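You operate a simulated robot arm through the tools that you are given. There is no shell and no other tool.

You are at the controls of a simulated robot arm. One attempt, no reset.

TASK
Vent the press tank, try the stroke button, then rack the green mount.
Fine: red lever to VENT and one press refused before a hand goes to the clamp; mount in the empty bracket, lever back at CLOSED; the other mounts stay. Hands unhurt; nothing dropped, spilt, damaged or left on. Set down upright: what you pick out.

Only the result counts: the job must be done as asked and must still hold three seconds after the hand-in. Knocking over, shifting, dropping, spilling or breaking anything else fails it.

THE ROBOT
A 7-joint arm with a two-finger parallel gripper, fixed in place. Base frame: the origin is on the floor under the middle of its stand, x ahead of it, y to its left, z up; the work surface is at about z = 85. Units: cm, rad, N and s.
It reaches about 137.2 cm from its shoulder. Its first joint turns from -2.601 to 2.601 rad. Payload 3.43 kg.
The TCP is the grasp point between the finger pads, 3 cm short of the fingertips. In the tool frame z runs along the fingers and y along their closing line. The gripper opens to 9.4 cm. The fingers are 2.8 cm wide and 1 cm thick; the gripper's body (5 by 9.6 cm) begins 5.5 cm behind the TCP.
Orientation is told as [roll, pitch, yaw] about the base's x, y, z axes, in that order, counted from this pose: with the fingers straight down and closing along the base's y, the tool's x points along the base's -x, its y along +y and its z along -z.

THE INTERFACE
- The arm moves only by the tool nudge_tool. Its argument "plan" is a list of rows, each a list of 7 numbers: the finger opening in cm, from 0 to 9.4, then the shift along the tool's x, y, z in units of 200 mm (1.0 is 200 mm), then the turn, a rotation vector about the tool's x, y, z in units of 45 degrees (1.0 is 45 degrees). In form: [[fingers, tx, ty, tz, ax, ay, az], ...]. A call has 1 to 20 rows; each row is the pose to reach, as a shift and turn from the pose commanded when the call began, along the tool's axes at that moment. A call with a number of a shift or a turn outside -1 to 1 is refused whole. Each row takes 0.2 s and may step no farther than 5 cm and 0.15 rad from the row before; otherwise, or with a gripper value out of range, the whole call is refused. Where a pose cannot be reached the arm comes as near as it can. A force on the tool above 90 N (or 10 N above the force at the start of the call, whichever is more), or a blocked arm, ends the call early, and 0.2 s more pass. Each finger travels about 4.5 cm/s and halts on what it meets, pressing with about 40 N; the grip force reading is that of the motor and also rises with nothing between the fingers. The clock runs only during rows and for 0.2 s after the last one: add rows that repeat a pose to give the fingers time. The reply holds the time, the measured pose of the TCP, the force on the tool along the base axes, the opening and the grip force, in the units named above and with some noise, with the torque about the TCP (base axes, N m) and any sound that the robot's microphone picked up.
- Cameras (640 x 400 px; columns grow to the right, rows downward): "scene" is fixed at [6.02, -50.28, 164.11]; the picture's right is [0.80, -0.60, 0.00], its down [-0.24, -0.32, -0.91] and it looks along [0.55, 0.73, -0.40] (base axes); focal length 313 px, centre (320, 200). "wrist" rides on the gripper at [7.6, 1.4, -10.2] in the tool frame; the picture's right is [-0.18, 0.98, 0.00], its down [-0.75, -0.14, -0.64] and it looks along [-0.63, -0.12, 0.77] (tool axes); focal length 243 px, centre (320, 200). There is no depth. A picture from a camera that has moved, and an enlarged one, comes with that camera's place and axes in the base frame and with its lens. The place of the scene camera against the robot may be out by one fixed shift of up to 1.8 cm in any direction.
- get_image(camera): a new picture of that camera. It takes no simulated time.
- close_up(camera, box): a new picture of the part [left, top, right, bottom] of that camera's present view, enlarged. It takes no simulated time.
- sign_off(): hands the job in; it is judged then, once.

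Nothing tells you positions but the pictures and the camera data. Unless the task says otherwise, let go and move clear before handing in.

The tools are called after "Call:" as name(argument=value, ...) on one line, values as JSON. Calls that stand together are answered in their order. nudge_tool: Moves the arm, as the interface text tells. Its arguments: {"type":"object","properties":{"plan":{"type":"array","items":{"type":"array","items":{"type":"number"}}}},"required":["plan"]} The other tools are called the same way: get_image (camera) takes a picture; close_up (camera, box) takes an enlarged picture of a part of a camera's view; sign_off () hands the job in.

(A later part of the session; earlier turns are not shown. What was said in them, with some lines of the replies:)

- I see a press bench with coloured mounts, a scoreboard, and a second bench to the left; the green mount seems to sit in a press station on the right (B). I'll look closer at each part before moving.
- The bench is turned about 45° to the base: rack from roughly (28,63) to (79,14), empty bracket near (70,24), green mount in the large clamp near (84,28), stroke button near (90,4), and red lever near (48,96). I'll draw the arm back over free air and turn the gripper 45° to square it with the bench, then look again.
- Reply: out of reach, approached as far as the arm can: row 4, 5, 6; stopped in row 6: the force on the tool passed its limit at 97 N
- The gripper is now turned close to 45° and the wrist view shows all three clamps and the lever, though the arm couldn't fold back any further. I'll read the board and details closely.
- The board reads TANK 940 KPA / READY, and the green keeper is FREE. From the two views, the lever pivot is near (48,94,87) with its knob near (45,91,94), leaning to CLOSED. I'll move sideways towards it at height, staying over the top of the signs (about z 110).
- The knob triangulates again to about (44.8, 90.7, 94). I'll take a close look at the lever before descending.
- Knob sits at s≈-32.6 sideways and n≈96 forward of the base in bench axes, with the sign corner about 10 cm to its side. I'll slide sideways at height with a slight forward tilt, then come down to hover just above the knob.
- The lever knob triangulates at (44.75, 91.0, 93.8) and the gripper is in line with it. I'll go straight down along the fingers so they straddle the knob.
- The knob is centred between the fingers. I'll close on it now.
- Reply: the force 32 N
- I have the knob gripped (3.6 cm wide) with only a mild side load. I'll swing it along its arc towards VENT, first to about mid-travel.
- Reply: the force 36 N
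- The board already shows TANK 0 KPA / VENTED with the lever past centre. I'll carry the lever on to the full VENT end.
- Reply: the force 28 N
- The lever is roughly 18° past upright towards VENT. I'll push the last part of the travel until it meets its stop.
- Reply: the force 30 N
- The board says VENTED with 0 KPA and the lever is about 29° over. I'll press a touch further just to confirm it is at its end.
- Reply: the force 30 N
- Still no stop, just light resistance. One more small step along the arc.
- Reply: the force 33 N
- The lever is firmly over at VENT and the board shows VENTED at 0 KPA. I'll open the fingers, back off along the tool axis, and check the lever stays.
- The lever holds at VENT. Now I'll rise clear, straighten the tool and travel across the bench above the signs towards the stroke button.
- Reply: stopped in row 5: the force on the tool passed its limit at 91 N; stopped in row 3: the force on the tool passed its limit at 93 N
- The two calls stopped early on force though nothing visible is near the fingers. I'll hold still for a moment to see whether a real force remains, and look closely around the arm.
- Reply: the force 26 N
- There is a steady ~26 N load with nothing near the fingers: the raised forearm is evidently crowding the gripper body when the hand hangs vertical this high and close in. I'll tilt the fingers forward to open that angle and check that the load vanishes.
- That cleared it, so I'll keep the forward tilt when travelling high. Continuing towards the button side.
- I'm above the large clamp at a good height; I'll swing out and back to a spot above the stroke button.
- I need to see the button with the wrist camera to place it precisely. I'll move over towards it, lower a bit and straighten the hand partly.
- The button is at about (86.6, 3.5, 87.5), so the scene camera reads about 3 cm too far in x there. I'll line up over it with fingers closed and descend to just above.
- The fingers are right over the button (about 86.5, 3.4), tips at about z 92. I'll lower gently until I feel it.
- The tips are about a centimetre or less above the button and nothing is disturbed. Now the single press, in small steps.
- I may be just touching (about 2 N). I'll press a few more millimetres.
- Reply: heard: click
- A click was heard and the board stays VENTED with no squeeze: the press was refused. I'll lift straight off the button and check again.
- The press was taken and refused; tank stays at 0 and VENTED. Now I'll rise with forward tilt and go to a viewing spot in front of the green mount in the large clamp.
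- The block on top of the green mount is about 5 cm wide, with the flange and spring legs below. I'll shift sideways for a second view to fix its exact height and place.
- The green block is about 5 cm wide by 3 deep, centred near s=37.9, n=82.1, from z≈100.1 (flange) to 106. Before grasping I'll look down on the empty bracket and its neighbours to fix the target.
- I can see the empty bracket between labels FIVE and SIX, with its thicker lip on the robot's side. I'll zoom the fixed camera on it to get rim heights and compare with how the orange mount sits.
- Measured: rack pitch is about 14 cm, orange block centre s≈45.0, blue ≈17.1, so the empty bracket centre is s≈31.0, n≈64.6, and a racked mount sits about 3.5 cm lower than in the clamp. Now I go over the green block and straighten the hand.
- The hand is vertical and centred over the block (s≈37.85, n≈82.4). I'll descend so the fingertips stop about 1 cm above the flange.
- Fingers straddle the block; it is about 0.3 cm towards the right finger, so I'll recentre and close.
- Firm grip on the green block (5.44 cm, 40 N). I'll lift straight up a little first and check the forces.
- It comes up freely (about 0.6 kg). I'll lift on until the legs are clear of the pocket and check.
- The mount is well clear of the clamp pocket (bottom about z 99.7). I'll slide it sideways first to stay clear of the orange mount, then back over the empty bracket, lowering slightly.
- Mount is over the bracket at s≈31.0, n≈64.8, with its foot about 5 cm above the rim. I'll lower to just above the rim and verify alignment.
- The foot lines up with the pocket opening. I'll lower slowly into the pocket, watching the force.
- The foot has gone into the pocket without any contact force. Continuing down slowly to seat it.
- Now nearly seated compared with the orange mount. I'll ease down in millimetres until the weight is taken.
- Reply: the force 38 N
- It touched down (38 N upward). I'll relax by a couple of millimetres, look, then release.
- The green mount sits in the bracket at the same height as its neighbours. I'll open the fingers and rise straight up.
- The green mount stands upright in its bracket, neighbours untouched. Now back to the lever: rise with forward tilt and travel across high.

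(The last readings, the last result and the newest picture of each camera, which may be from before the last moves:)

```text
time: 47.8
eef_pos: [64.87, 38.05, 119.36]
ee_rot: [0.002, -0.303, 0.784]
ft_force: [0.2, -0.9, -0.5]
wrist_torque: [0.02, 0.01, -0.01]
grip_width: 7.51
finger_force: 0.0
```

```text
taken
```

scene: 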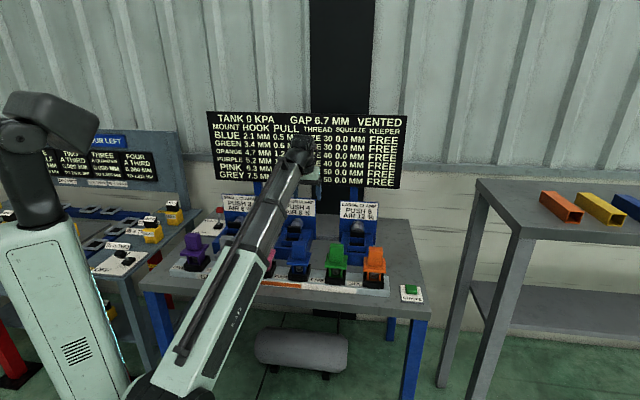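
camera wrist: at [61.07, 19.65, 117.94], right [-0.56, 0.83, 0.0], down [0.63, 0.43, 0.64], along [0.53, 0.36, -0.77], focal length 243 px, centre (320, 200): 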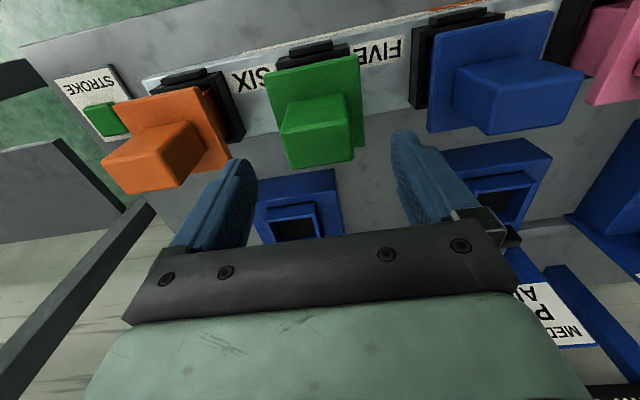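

Call:
nudge_tool(plan=[[7.5, -0.0756, 0.1625, 0.0235, 0, 0, 0], [7.5, -0.151, 0.325, 0.047, 0, 0, 0], [7.5, -0.227, 0.4875, 0.0705, 0, 0, 0], [7.5, -0.302, 0.65, 0.094, 0, 0, 0], [7.5, -0.378, 0.8125, 0.1175, 0, 0, 0], [7.5, -0.4535, 0.975, 0.141, 0, 0, 0]])

Call:
nudge_tool(plan=[[7.5, -0.0478, 0.1625, 0.015, 0, 0, 0], [7.5, -0.0955, 0.325, 0.03, 0, 0, 0], [7.5, -0.143, 0.4875, 0.044, 0, 0, 0], [7.5, -0.191, 0.65, 0.059, 0, 0, 0], [7.5, -0.239, 0.8125, 0.074, 0, 0, 0], [7.5, -0.2865, 0.975, 0.089, 0, 0, 0]])

Call:
get_image(camera="scene")

Call:
get_image(camera="wrist")

```text
time: 49.2
eef_pos: [57.95, 58.54, 119.25]
ee_rot: [0.001, -0.302, 0.785]
ft_force: [0.7, -0.4, -1.1]
wrist_torque: [-0.01, -0.01, 0.0]
grip_width: 7.51
finger_force: 0.0
```

```text
time: 50.6
eef_pos: [48.54, 76.66, 119.07]
ee_rot: [0.002, -0.303, 0.783]
ft_force: [0.1, -0.6, 0.6]
wrist_torque: [0.0, -0.03, -0.04]
grip_width: 7.49
finger_force: 0.1
```

```text
taken
```

scene: 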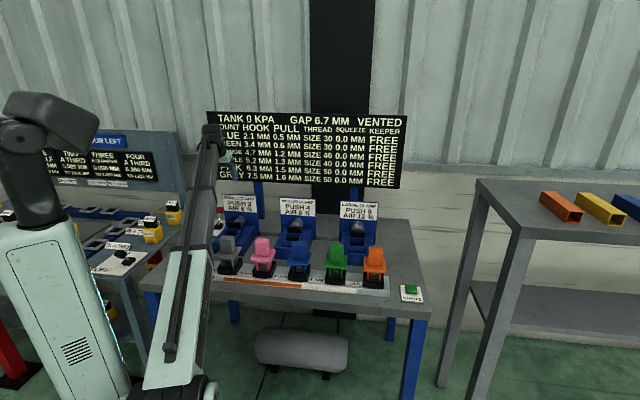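

```text
taken
camera wrist: at [40.1, 70.49, 126.59], right [-0.57, 0.82, 0.06], down [0.47, 0.27, 0.84], along [0.67, 0.5, -0.54], focal length 243 px, centre (320, 200)
```

wrist: 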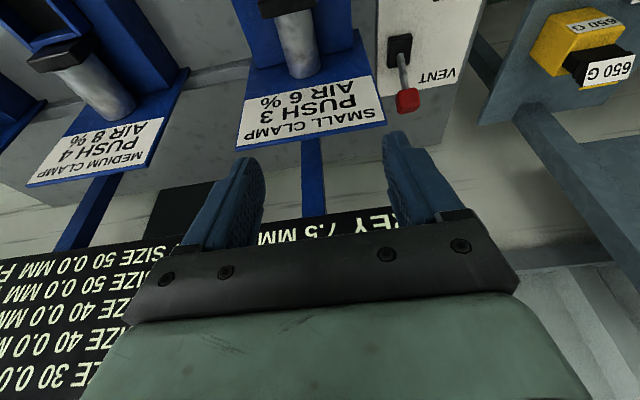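

The lever is still at VENT and the path is the one I used before. I'll go over it and down to the hover point above the knob.

Call:
nudge_tool(plan=[[7.5, -0.0885, 0.155, 0.0225, 0, 0, 0], [7.5, -0.177, 0.31, 0.045, 0, 0, 0], [7.5, -0.2655, 0.465, 0.0675, 0, 0, 0], [7.5, -0.354, 0.62, 0.09, 0, 0, 0], [7.5, -0.365, 0.62, 0.263, 0, 0, 0], [7.5, -0.376, 0.62, 0.437, 0, 0, 0], [7.5, -0.388, 0.62, 0.61, 0, 0, 0], [7.5, -0.399, 0.62, 0.784, 0, 0, 0]])

Call:
get_image(camera="wrist")

Call:
close_up(camera="scene", box=[150, 150, 270, 270])

```text
time: 52.4
eef_pos: [48.43, 94.03, 107.23]
ee_rot: [0.001, -0.303, 0.783]
ft_force: [-0.1, -0.6, 0.4]
wrist_torque: [0.0, -0.01, 0.01]
grip_width: 7.48
finger_force: 0.0
```

```text
taken
camera wrist: at [40.15, 87.74, 114.61], right [-0.57, 0.82, 0.06], down [0.48, 0.27, 0.84], along [0.67, 0.5, -0.55], focal length 243 px, centre (320, 200)
```

wrist: 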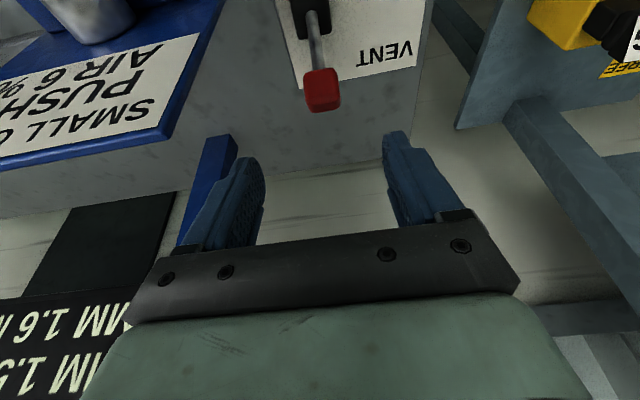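

```text
3.33 times, centred on (210, 210) of scene
camera zoom: at [6.02, -50.28, 164.11], right [0.8, -0.6, 0.0], down [-0.24, -0.32, -0.91], along [0.55, 0.73, -0.4], focal length 1043 px, centre (687, 167)
```

zoom: 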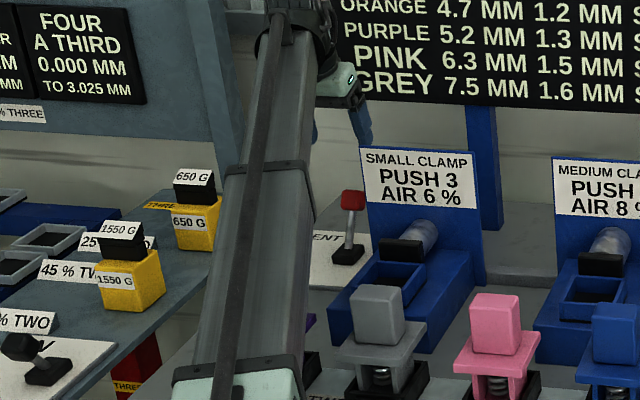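

Hover pose matches the earlier one. I'll descend along the tool axis to straddle the knob again.

Call:
nudge_tool(plan=[[7.5, 0.004, 0.002, 0.15, 0, 0, 0], [7.5, 0.007, 0.004, 0.3, 0, 0, 0], [7.5, 0.011, 0.006, 0.45, 0, 0, 0], [7.5, 0.014, 0.008, 0.6, 0, 0, 0], [7.5, 0.0177, 0.01, 0.725, 0, 0, 0]])

Call:
get_image(camera="wrist")

```text
time: 53.6
eef_pos: [51.03, 97.22, 92.87]
ee_rot: [0.002, -0.302, 0.783]
ft_force: [0.5, -0.3, 0.5]
wrist_torque: [0.0, 0.01, 0.01]
grip_width: 7.5
finger_force: 0.0
```

```text
taken
camera wrist: at [42.65, 90.98, 100.41], right [-0.57, 0.82, 0.06], down [0.47, 0.27, 0.84], along [0.67, 0.5, -0.54], focal length 243 px, centre (320, 200)
```

wrist: 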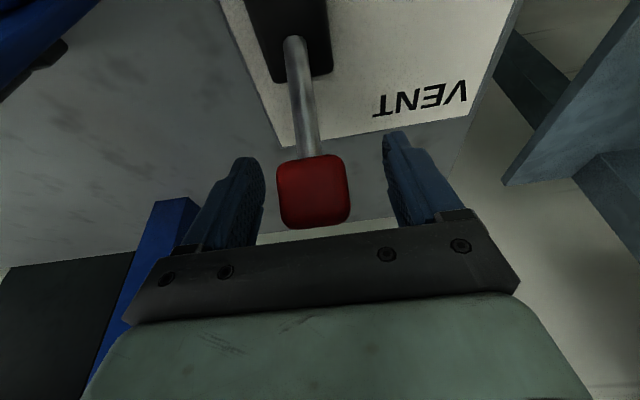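

Call:
nudge_tool(plan=[[5, 0, -0.01, 0, 0, 0, 0], [3, 0, -0.01, 0, 0, 0, 0], [2, 0, -0.01, 0, 0, 0, 0], [2, 0, -0.01, 0, 0, 0, 0]])

Call:
get_image(camera="wrist")

```text
time: 54.6
eef_pos: [51.06, 97.02, 92.81]
ee_rot: [0.003, -0.302, 0.784]
ft_force: [-5.7, 7.7, -0.8]
wrist_torque: [-0.04, -0.19, 0.03]
grip_width: 3.63
finger_force: 42.0
```

```text
taken
camera wrist: at [42.71, 90.83, 100.33], right [-0.57, 0.82, 0.06], down [0.48, 0.27, 0.84], along [0.67, 0.5, -0.55], focal length 243 px, centre (320, 200)
```

wrist: 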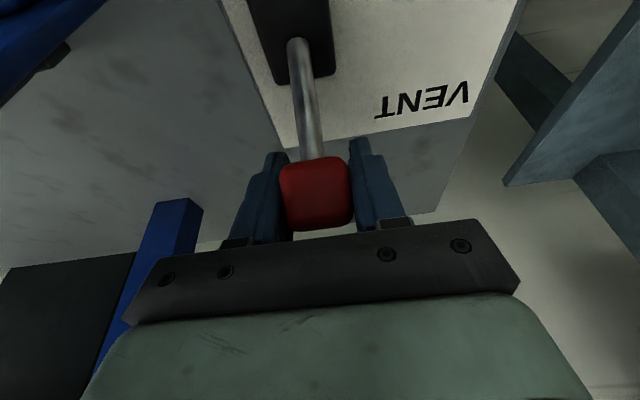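

Knob gripped again. I'll swing the lever back along its arc, first to near upright.

Call:
nudge_tool(plan=[[2, 0.022, 0.004, -0.035, 0, 0, 0], [2, 0.047, 0.004, -0.0676, 0, 0, 0], [2, 0.0755, 0.004, -0.0974, 0, 0, 0], [2, 0.1065, 0.004, -0.1238, 0, 0, 0], [2, 0.14, 0.004, -0.1469, 0, 0, 0], [2, 0.176, 0.004, -0.166, 0, 0, 0]])

Call:
get_image(camera="wrist")

```text
time: 56.0
eef_pos: [48.1, 93.99, 95.0]
ee_rot: [0.002, -0.3, 0.782]
ft_force: [-1.0, 19.5, -18.5]
wrist_torque: [0.65, -0.88, 0.15]
grip_width: 3.61
finger_force: 44.9
```

```text
taken
camera wrist: at [39.61, 87.76, 102.44], right [-0.57, 0.82, 0.06], down [0.48, 0.27, 0.84], along [0.67, 0.5, -0.55], focal length 243 px, centre (320, 200)
```

wrist: 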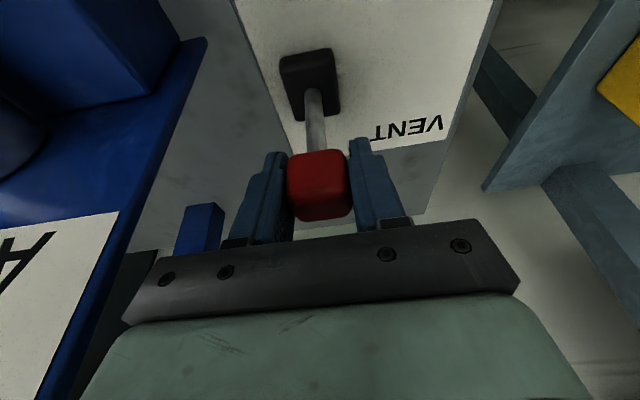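

Call:
nudge_tool(plan=[[2, 0.0396, 0.005, -0.0108, 0, 0, 0], [2, 0.0786, 0.005, -0.0219, 0, 0, 0], [2, 0.1197, 0.005, -0.0279, 0, 0, 0], [2, 0.16, 0.005, -0.031, 0, 0, 0], [2, 0.2013, 0.005, -0.0298, 0, 0, 0]])

Call:
get_image(camera="wrist")

Call:
close_up(camera="scene", box=[150, 100, 400, 260])

```text
time: 57.2
eef_pos: [45.08, 90.99, 94.52]
ee_rot: [0.002, -0.305, 0.783]
ft_force: [6.4, 9.0, 8.9]
wrist_torque: [0.94, -0.95, 0.03]
grip_width: 3.58
finger_force: 45.2
```

```text
taken
camera wrist: at [36.62, 84.77, 101.95], right [-0.57, 0.82, 0.06], down [0.47, 0.27, 0.84], along [0.67, 0.5, -0.54], focal length 243 px, centre (320, 200)
```

wrist: 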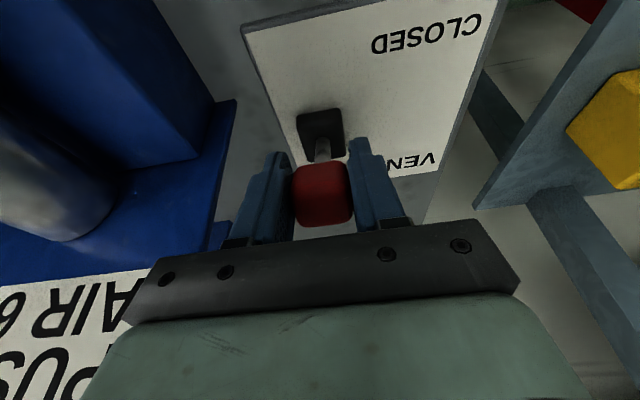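

```text
2.50 times, centred on (275, 180) of scene
camera zoom: at [6.02, -50.28, 164.11], right [0.8, -0.6, 0.0], down [-0.24, -0.32, -0.91], along [0.55, 0.73, -0.4], focal length 782 px, centre (432, 250)
```

zoom: 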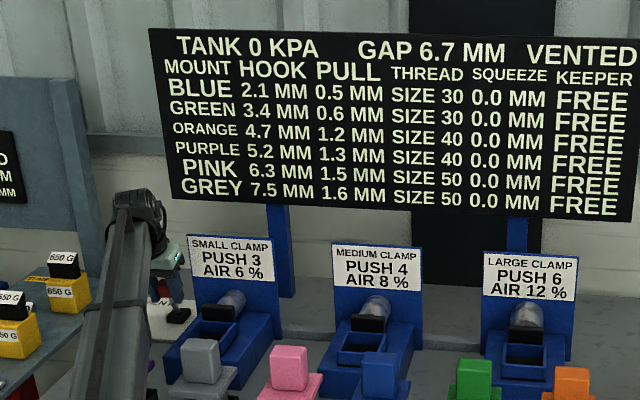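

The lever is back to roughly 19° on the CLOSED side but the board still says VENTED, so I need the rest of the travel. Pulling on in small steps.

Call:
nudge_tool(plan=[[2, 0.0199, 0, 0.001, 0, 0, 0], [2, 0.0398, 0, 0.0033, 0, 0, 0], [2, 0.0398, 0, 0.0033, 0, 0, 0]])

Call:
close_up(camera="scene", box=[150, 100, 400, 260])

Call:
get_image(camera="wrist")

```text
time: 58.0
eef_pos: [44.61, 90.44, 94.04]
ee_rot: [0.002, -0.3, 0.783]
ft_force: [3.0, 10.0, 10.1]
wrist_torque: [0.82, -0.89, 0.03]
grip_width: 3.57
finger_force: 44.7
```

```text
2.50 times, centred on (275, 180) of scene
camera zoom: at [6.02, -50.28, 164.11], right [0.8, -0.6, 0.0], down [-0.24, -0.32, -0.91], along [0.55, 0.73, -0.4], focal length 782 px, centre (432, 250)
```

zoom: 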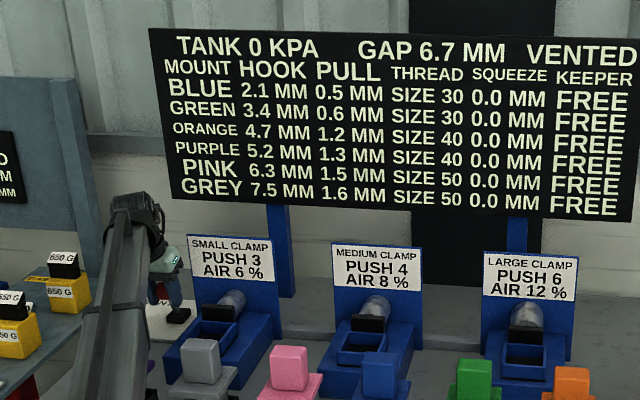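

```text
taken
camera wrist: at [36.09, 84.23, 101.61], right [-0.57, 0.82, 0.06], down [0.47, 0.27, 0.84], along [0.67, 0.5, -0.54], focal length 243 px, centre (320, 200)
```

wrist: 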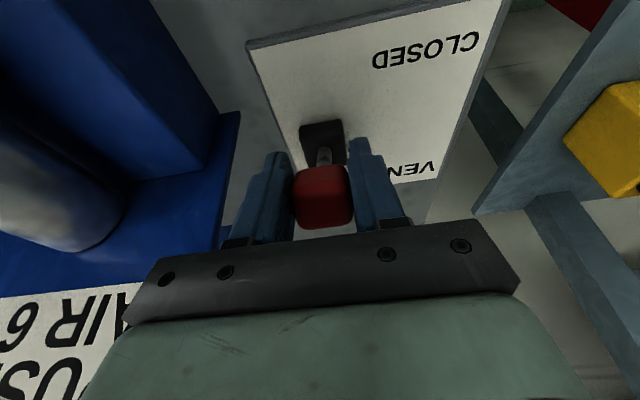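

Call:
nudge_tool(plan=[[2, 0.0199, 0, 0.0048, 0, 0, 0], [2, 0.0398, 0, 0.0101, 0, 0, 0], [2, 0.0398, 0, 0.0101, 0, 0, 0]])

Call:
close_up(camera="scene", box=[150, 100, 400, 260])

Call:
get_image(camera="wrist")

```text
time: 58.8
eef_pos: [44.2, 90.14, 93.86]
ee_rot: [0.004, -0.307, 0.786]
ft_force: [10.5, 15.1, 28.1]
wrist_torque: [0.59, -0.76, -0.01]
grip_width: 3.56
finger_force: 45.2
```

```text
2.50 times, centred on (275, 180) of scene
camera zoom: at [6.02, -50.28, 164.11], right [0.8, -0.6, 0.0], down [-0.24, -0.32, -0.91], along [0.55, 0.73, -0.4], focal length 782 px, centre (432, 250)
```

zoom: 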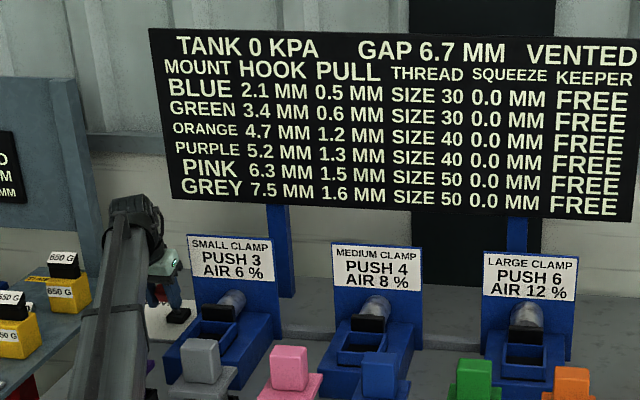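

```text
taken
camera wrist: at [35.72, 83.86, 101.27], right [-0.57, 0.82, 0.06], down [0.47, 0.27, 0.84], along [0.67, 0.51, -0.54], focal length 243 px, centre (320, 200)
```

wrist: 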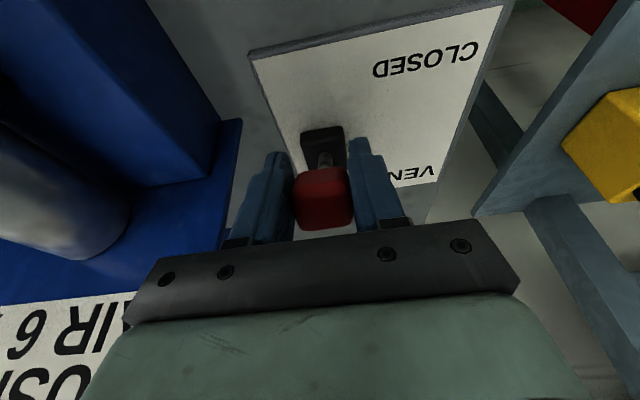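

The resistance rose from about 13 to 30 N and the knob is at or past its original CLOSED place; I'll nudge once more to confirm the end stop.

Call:
nudge_tool(plan=[[2, 0.01, 0, 0.003, 0, 0, 0], [2, 0.02, 0, 0.006, 0, 0, 0], [2, 0.02, 0, 0.006, 0, 0, 0]])

Call:
get_image(camera="wrist")

Call:
close_up(camera="scene", box=[200, 100, 420, 200])

```text
time: 59.6
eef_pos: [44.03, 89.92, 93.57]
ee_rot: [0.004, -0.309, 0.782]
ft_force: [16.7, 21.9, 33.1]
wrist_torque: [-0.03, -0.14, 0.01]
grip_width: 3.6
finger_force: 45.2
```

```text
taken
camera wrist: at [35.54, 83.66, 100.94], right [-0.57, 0.82, 0.06], down [0.47, 0.27, 0.84], along [0.67, 0.51, -0.54], focal length 243 px, centre (320, 200)
```

wrist: 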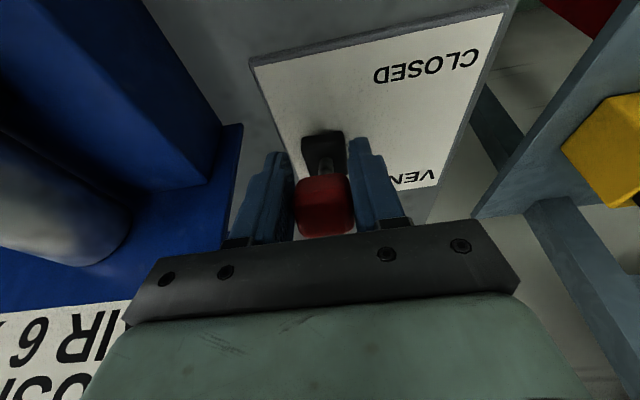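

```text
2.91 times, centred on (310, 150) of scene
camera zoom: at [6.02, -50.28, 164.11], right [0.8, -0.6, 0.0], down [-0.24, -0.32, -0.91], along [0.55, 0.73, -0.4], focal length 910 px, centre (349, 346)
```

zoom: 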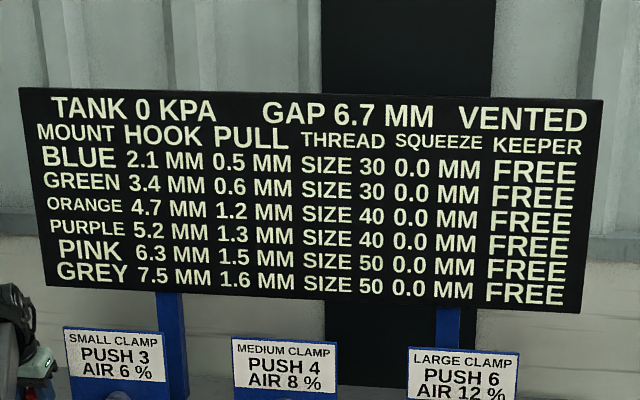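

The knob no longer moves while force climbs (fingers begin to slip), so the lever is at its CLOSED stop. I'll relax, open and back off along the tool axis.

Call:
nudge_tool(plan=[[2, -0.007, 0, -0.006, 0, 0, 0], [4, -0.007, 0, -0.006, 0, 0, 0], [6, -0.007, 0, -0.006, 0, 0, 0], [7.5, -0.007, 0, -0.006, 0, 0, 0], [7.5, -0.007, 0, -0.006, 0, 0, 0], [7.5, -0.007, 0, -0.1, 0, 0, 0], [7.5, -0.007, 0, -0.25, 0, 0, 0], [7.5, -0.007, 0, -0.4, 0, 0, 0], [7.5, -0.007, 0, -0.55, 0, 0, 0], [7.5, -0.007, 0, -0.7, 0, 0, 0]])

Call:
get_image(camera="wrist")

Call:
get_image(camera="scene")

Call:
close_up(camera="scene", box=[200, 100, 420, 200])

```text
time: 61.8
eef_pos: [40.85, 86.73, 106.59]
ee_rot: [0.0, -0.302, 0.786]
ft_force: [0.2, 0.4, 0.5]
wrist_torque: [-0.01, 0.03, -0.02]
grip_width: 7.5
finger_force: 0.1
```

```text
taken
camera wrist: at [32.52, 80.59, 114.08], right [-0.57, 0.82, 0.06], down [0.48, 0.27, 0.84], along [0.67, 0.5, -0.55], focal length 243 px, centre (320, 200)
```

wrist: 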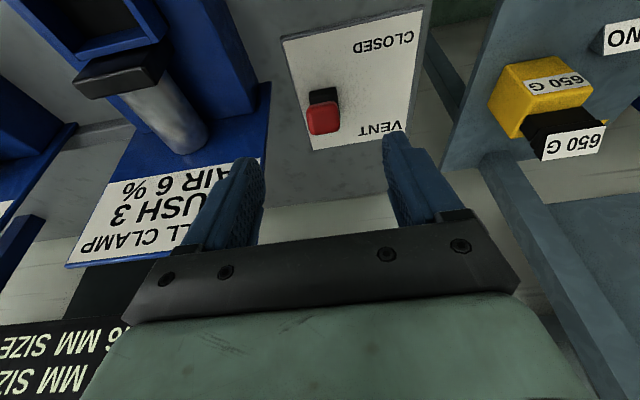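

```text
taken
```

scene: 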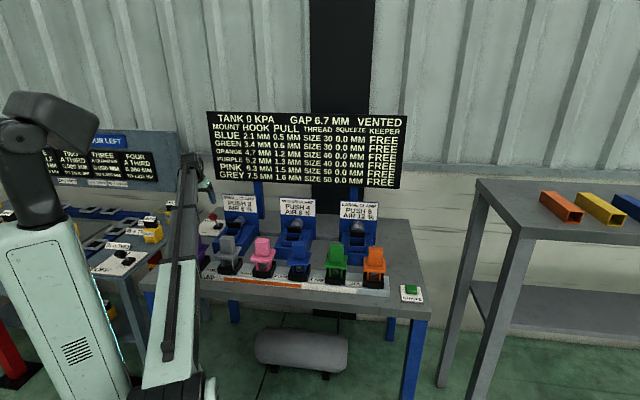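

```text
2.91 times, centred on (310, 150) of scene
camera zoom: at [6.02, -50.28, 164.11], right [0.8, -0.6, 0.0], down [-0.24, -0.32, -0.91], along [0.55, 0.73, -0.4], focal length 910 px, centre (349, 346)
```

zoom: 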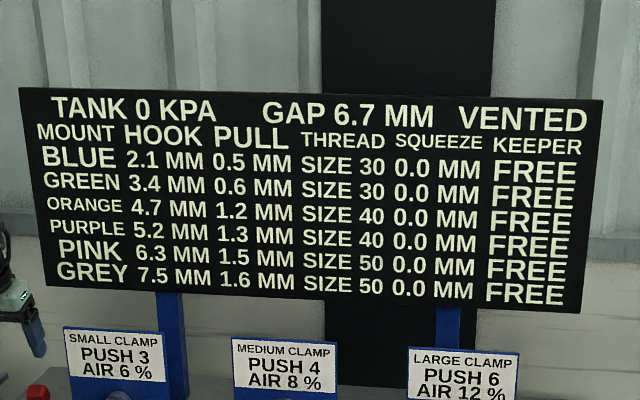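

The lever looks back at its original CLOSED angle. I'll zoom in to compare with the start and check everything else.

Call:
close_up(camera="wrist", box=[270, 0, 430, 160])

Call:
close_up(camera="scene", box=[160, 200, 280, 300])

Call:
close_up(camera="scene", box=[260, 190, 440, 310])

```text
2.50 times, centred on (350, 80) of wrist
camera zoom: at [32.52, 80.59, 114.08], right [-0.57, 0.82, 0.06], down [0.48, 0.27, 0.84], along [0.67, 0.5, -0.55], focal length 606 px, centre (245, 500)
```

zoom: 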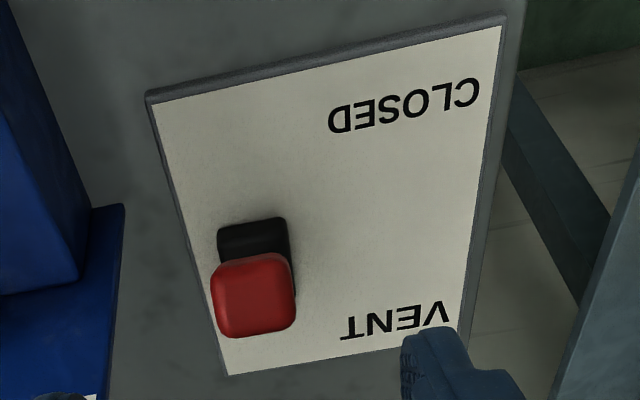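

```text
4.00 times, centred on (220, 250) of scene
camera zoom: at [6.02, -50.28, 164.11], right [0.8, -0.6, 0.0], down [-0.24, -0.32, -0.91], along [0.55, 0.73, -0.4], focal length 1252 px, centre (720, 0)
```

zoom: 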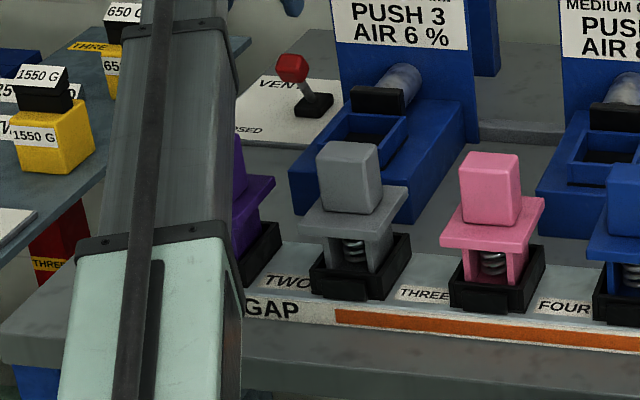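

```text
3.33 times, centred on (350, 250) of scene
camera zoom: at [6.02, -50.28, 164.11], right [0.8, -0.6, 0.0], down [-0.24, -0.32, -0.91], along [0.55, 0.73, -0.4], focal length 1043 px, centre (220, 33)
```

zoom: 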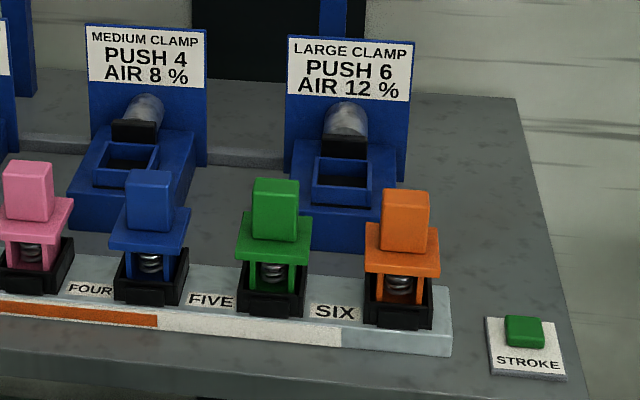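

The lever's pixels match the starting picture exactly, all mounts stand in their brackets, and green sits level between blue and orange. I'll move well clear and give it a final check.

Call:
nudge_tool(plan=[[7.5, 0, 0, -0.12, 0, 0, 0], [7.5, 0, 0, -0.25, 0, 0, 0], [7.5, 0, 0, -0.38, 0, 0, 0], [7.5, 0, 0, -0.5, 0, 0, 0], [7.5, 0, 0, -0.5, 0, 0, 0], [7.5, 0, 0, -0.5, 0, 0, 0]])

Call:
get_image(camera="wrist")

Call:
get_image(camera="scene")

Call:
close_up(camera="scene", box=[310, 225, 400, 300])

```text
time: 63.2
eef_pos: [38.92, 84.82, 116.19]
ee_rot: [0.001, -0.301, 0.784]
ft_force: [1.2, 0.4, 0.5]
wrist_torque: [-0.01, 0.04, 0.0]
grip_width: 7.51
finger_force: 0.2
```

```text
taken
camera wrist: at [30.45, 78.57, 123.62], right [-0.57, 0.82, 0.06], down [0.48, 0.27, 0.84], along [0.67, 0.5, -0.55], focal length 243 px, centre (320, 200)
```

wrist: 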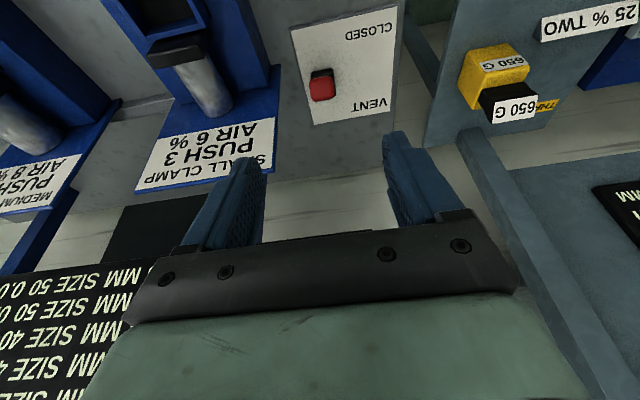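

```text
taken
```

scene: 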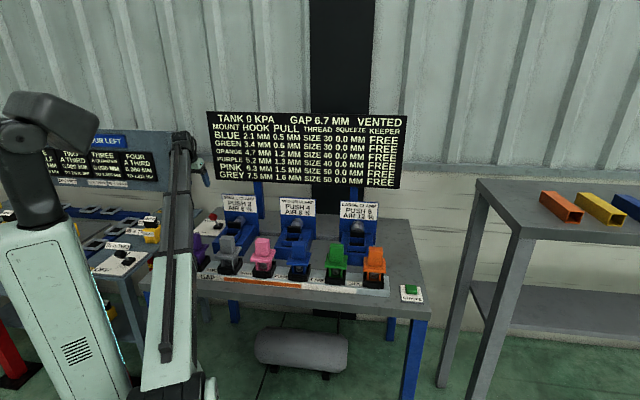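

```text
5.33 times, centred on (355, 262) of scene
camera zoom: at [6.02, -50.28, 164.11], right [0.8, -0.6, 0.0], down [-0.24, -0.32, -0.91], along [0.55, 0.73, -0.4], focal length 1669 px, centre (133, -133)
```

zoom: 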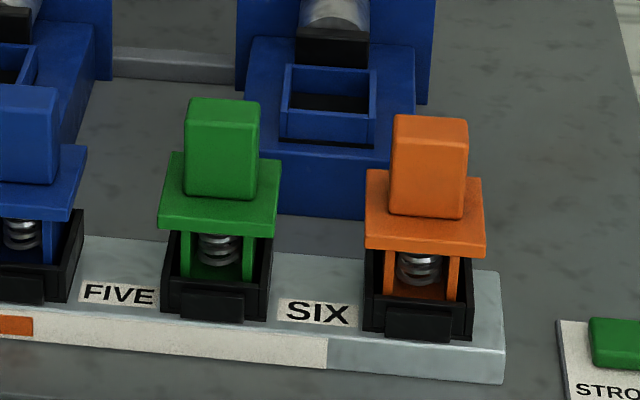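

The green mount stands upright in its bracket, the other mounts haven't moved, and the lever is back at CLOSED. The single stroke press was refused while the tank was vented, and the gripper is empty and clear. Handing in.

Call:
sign_off()

```text
The job is handed in.
```

I've handed the job in with every step done; I haven't seen the verdict.

- **Vent:** I moved the red lever to VENT, and the board dropped from 940 to 0 KPA and showed VENTED.
- **Stroke button:** I pressed it once. It clicked, but the board stayed VENTED with no squeeze on any mount. I read that as refused, because the board shows no separate refusal message.
- **Green mount:** Only after that press did I take it out of the large clamp. It now stands upright in the empty bracket between blue and orange, level with both.
- **Lever:** It is back at its CLOSED stop, in the same spot as in the first picture. The board still read 0 KPA and VENTED when I handed in; the tank had not refilled.

The other mounts are where they were. The arm stopped on force three times while travelling high with nothing near the fingers. It looked like the forearm crowding the gripper, and tilting the hand forward cleared it.
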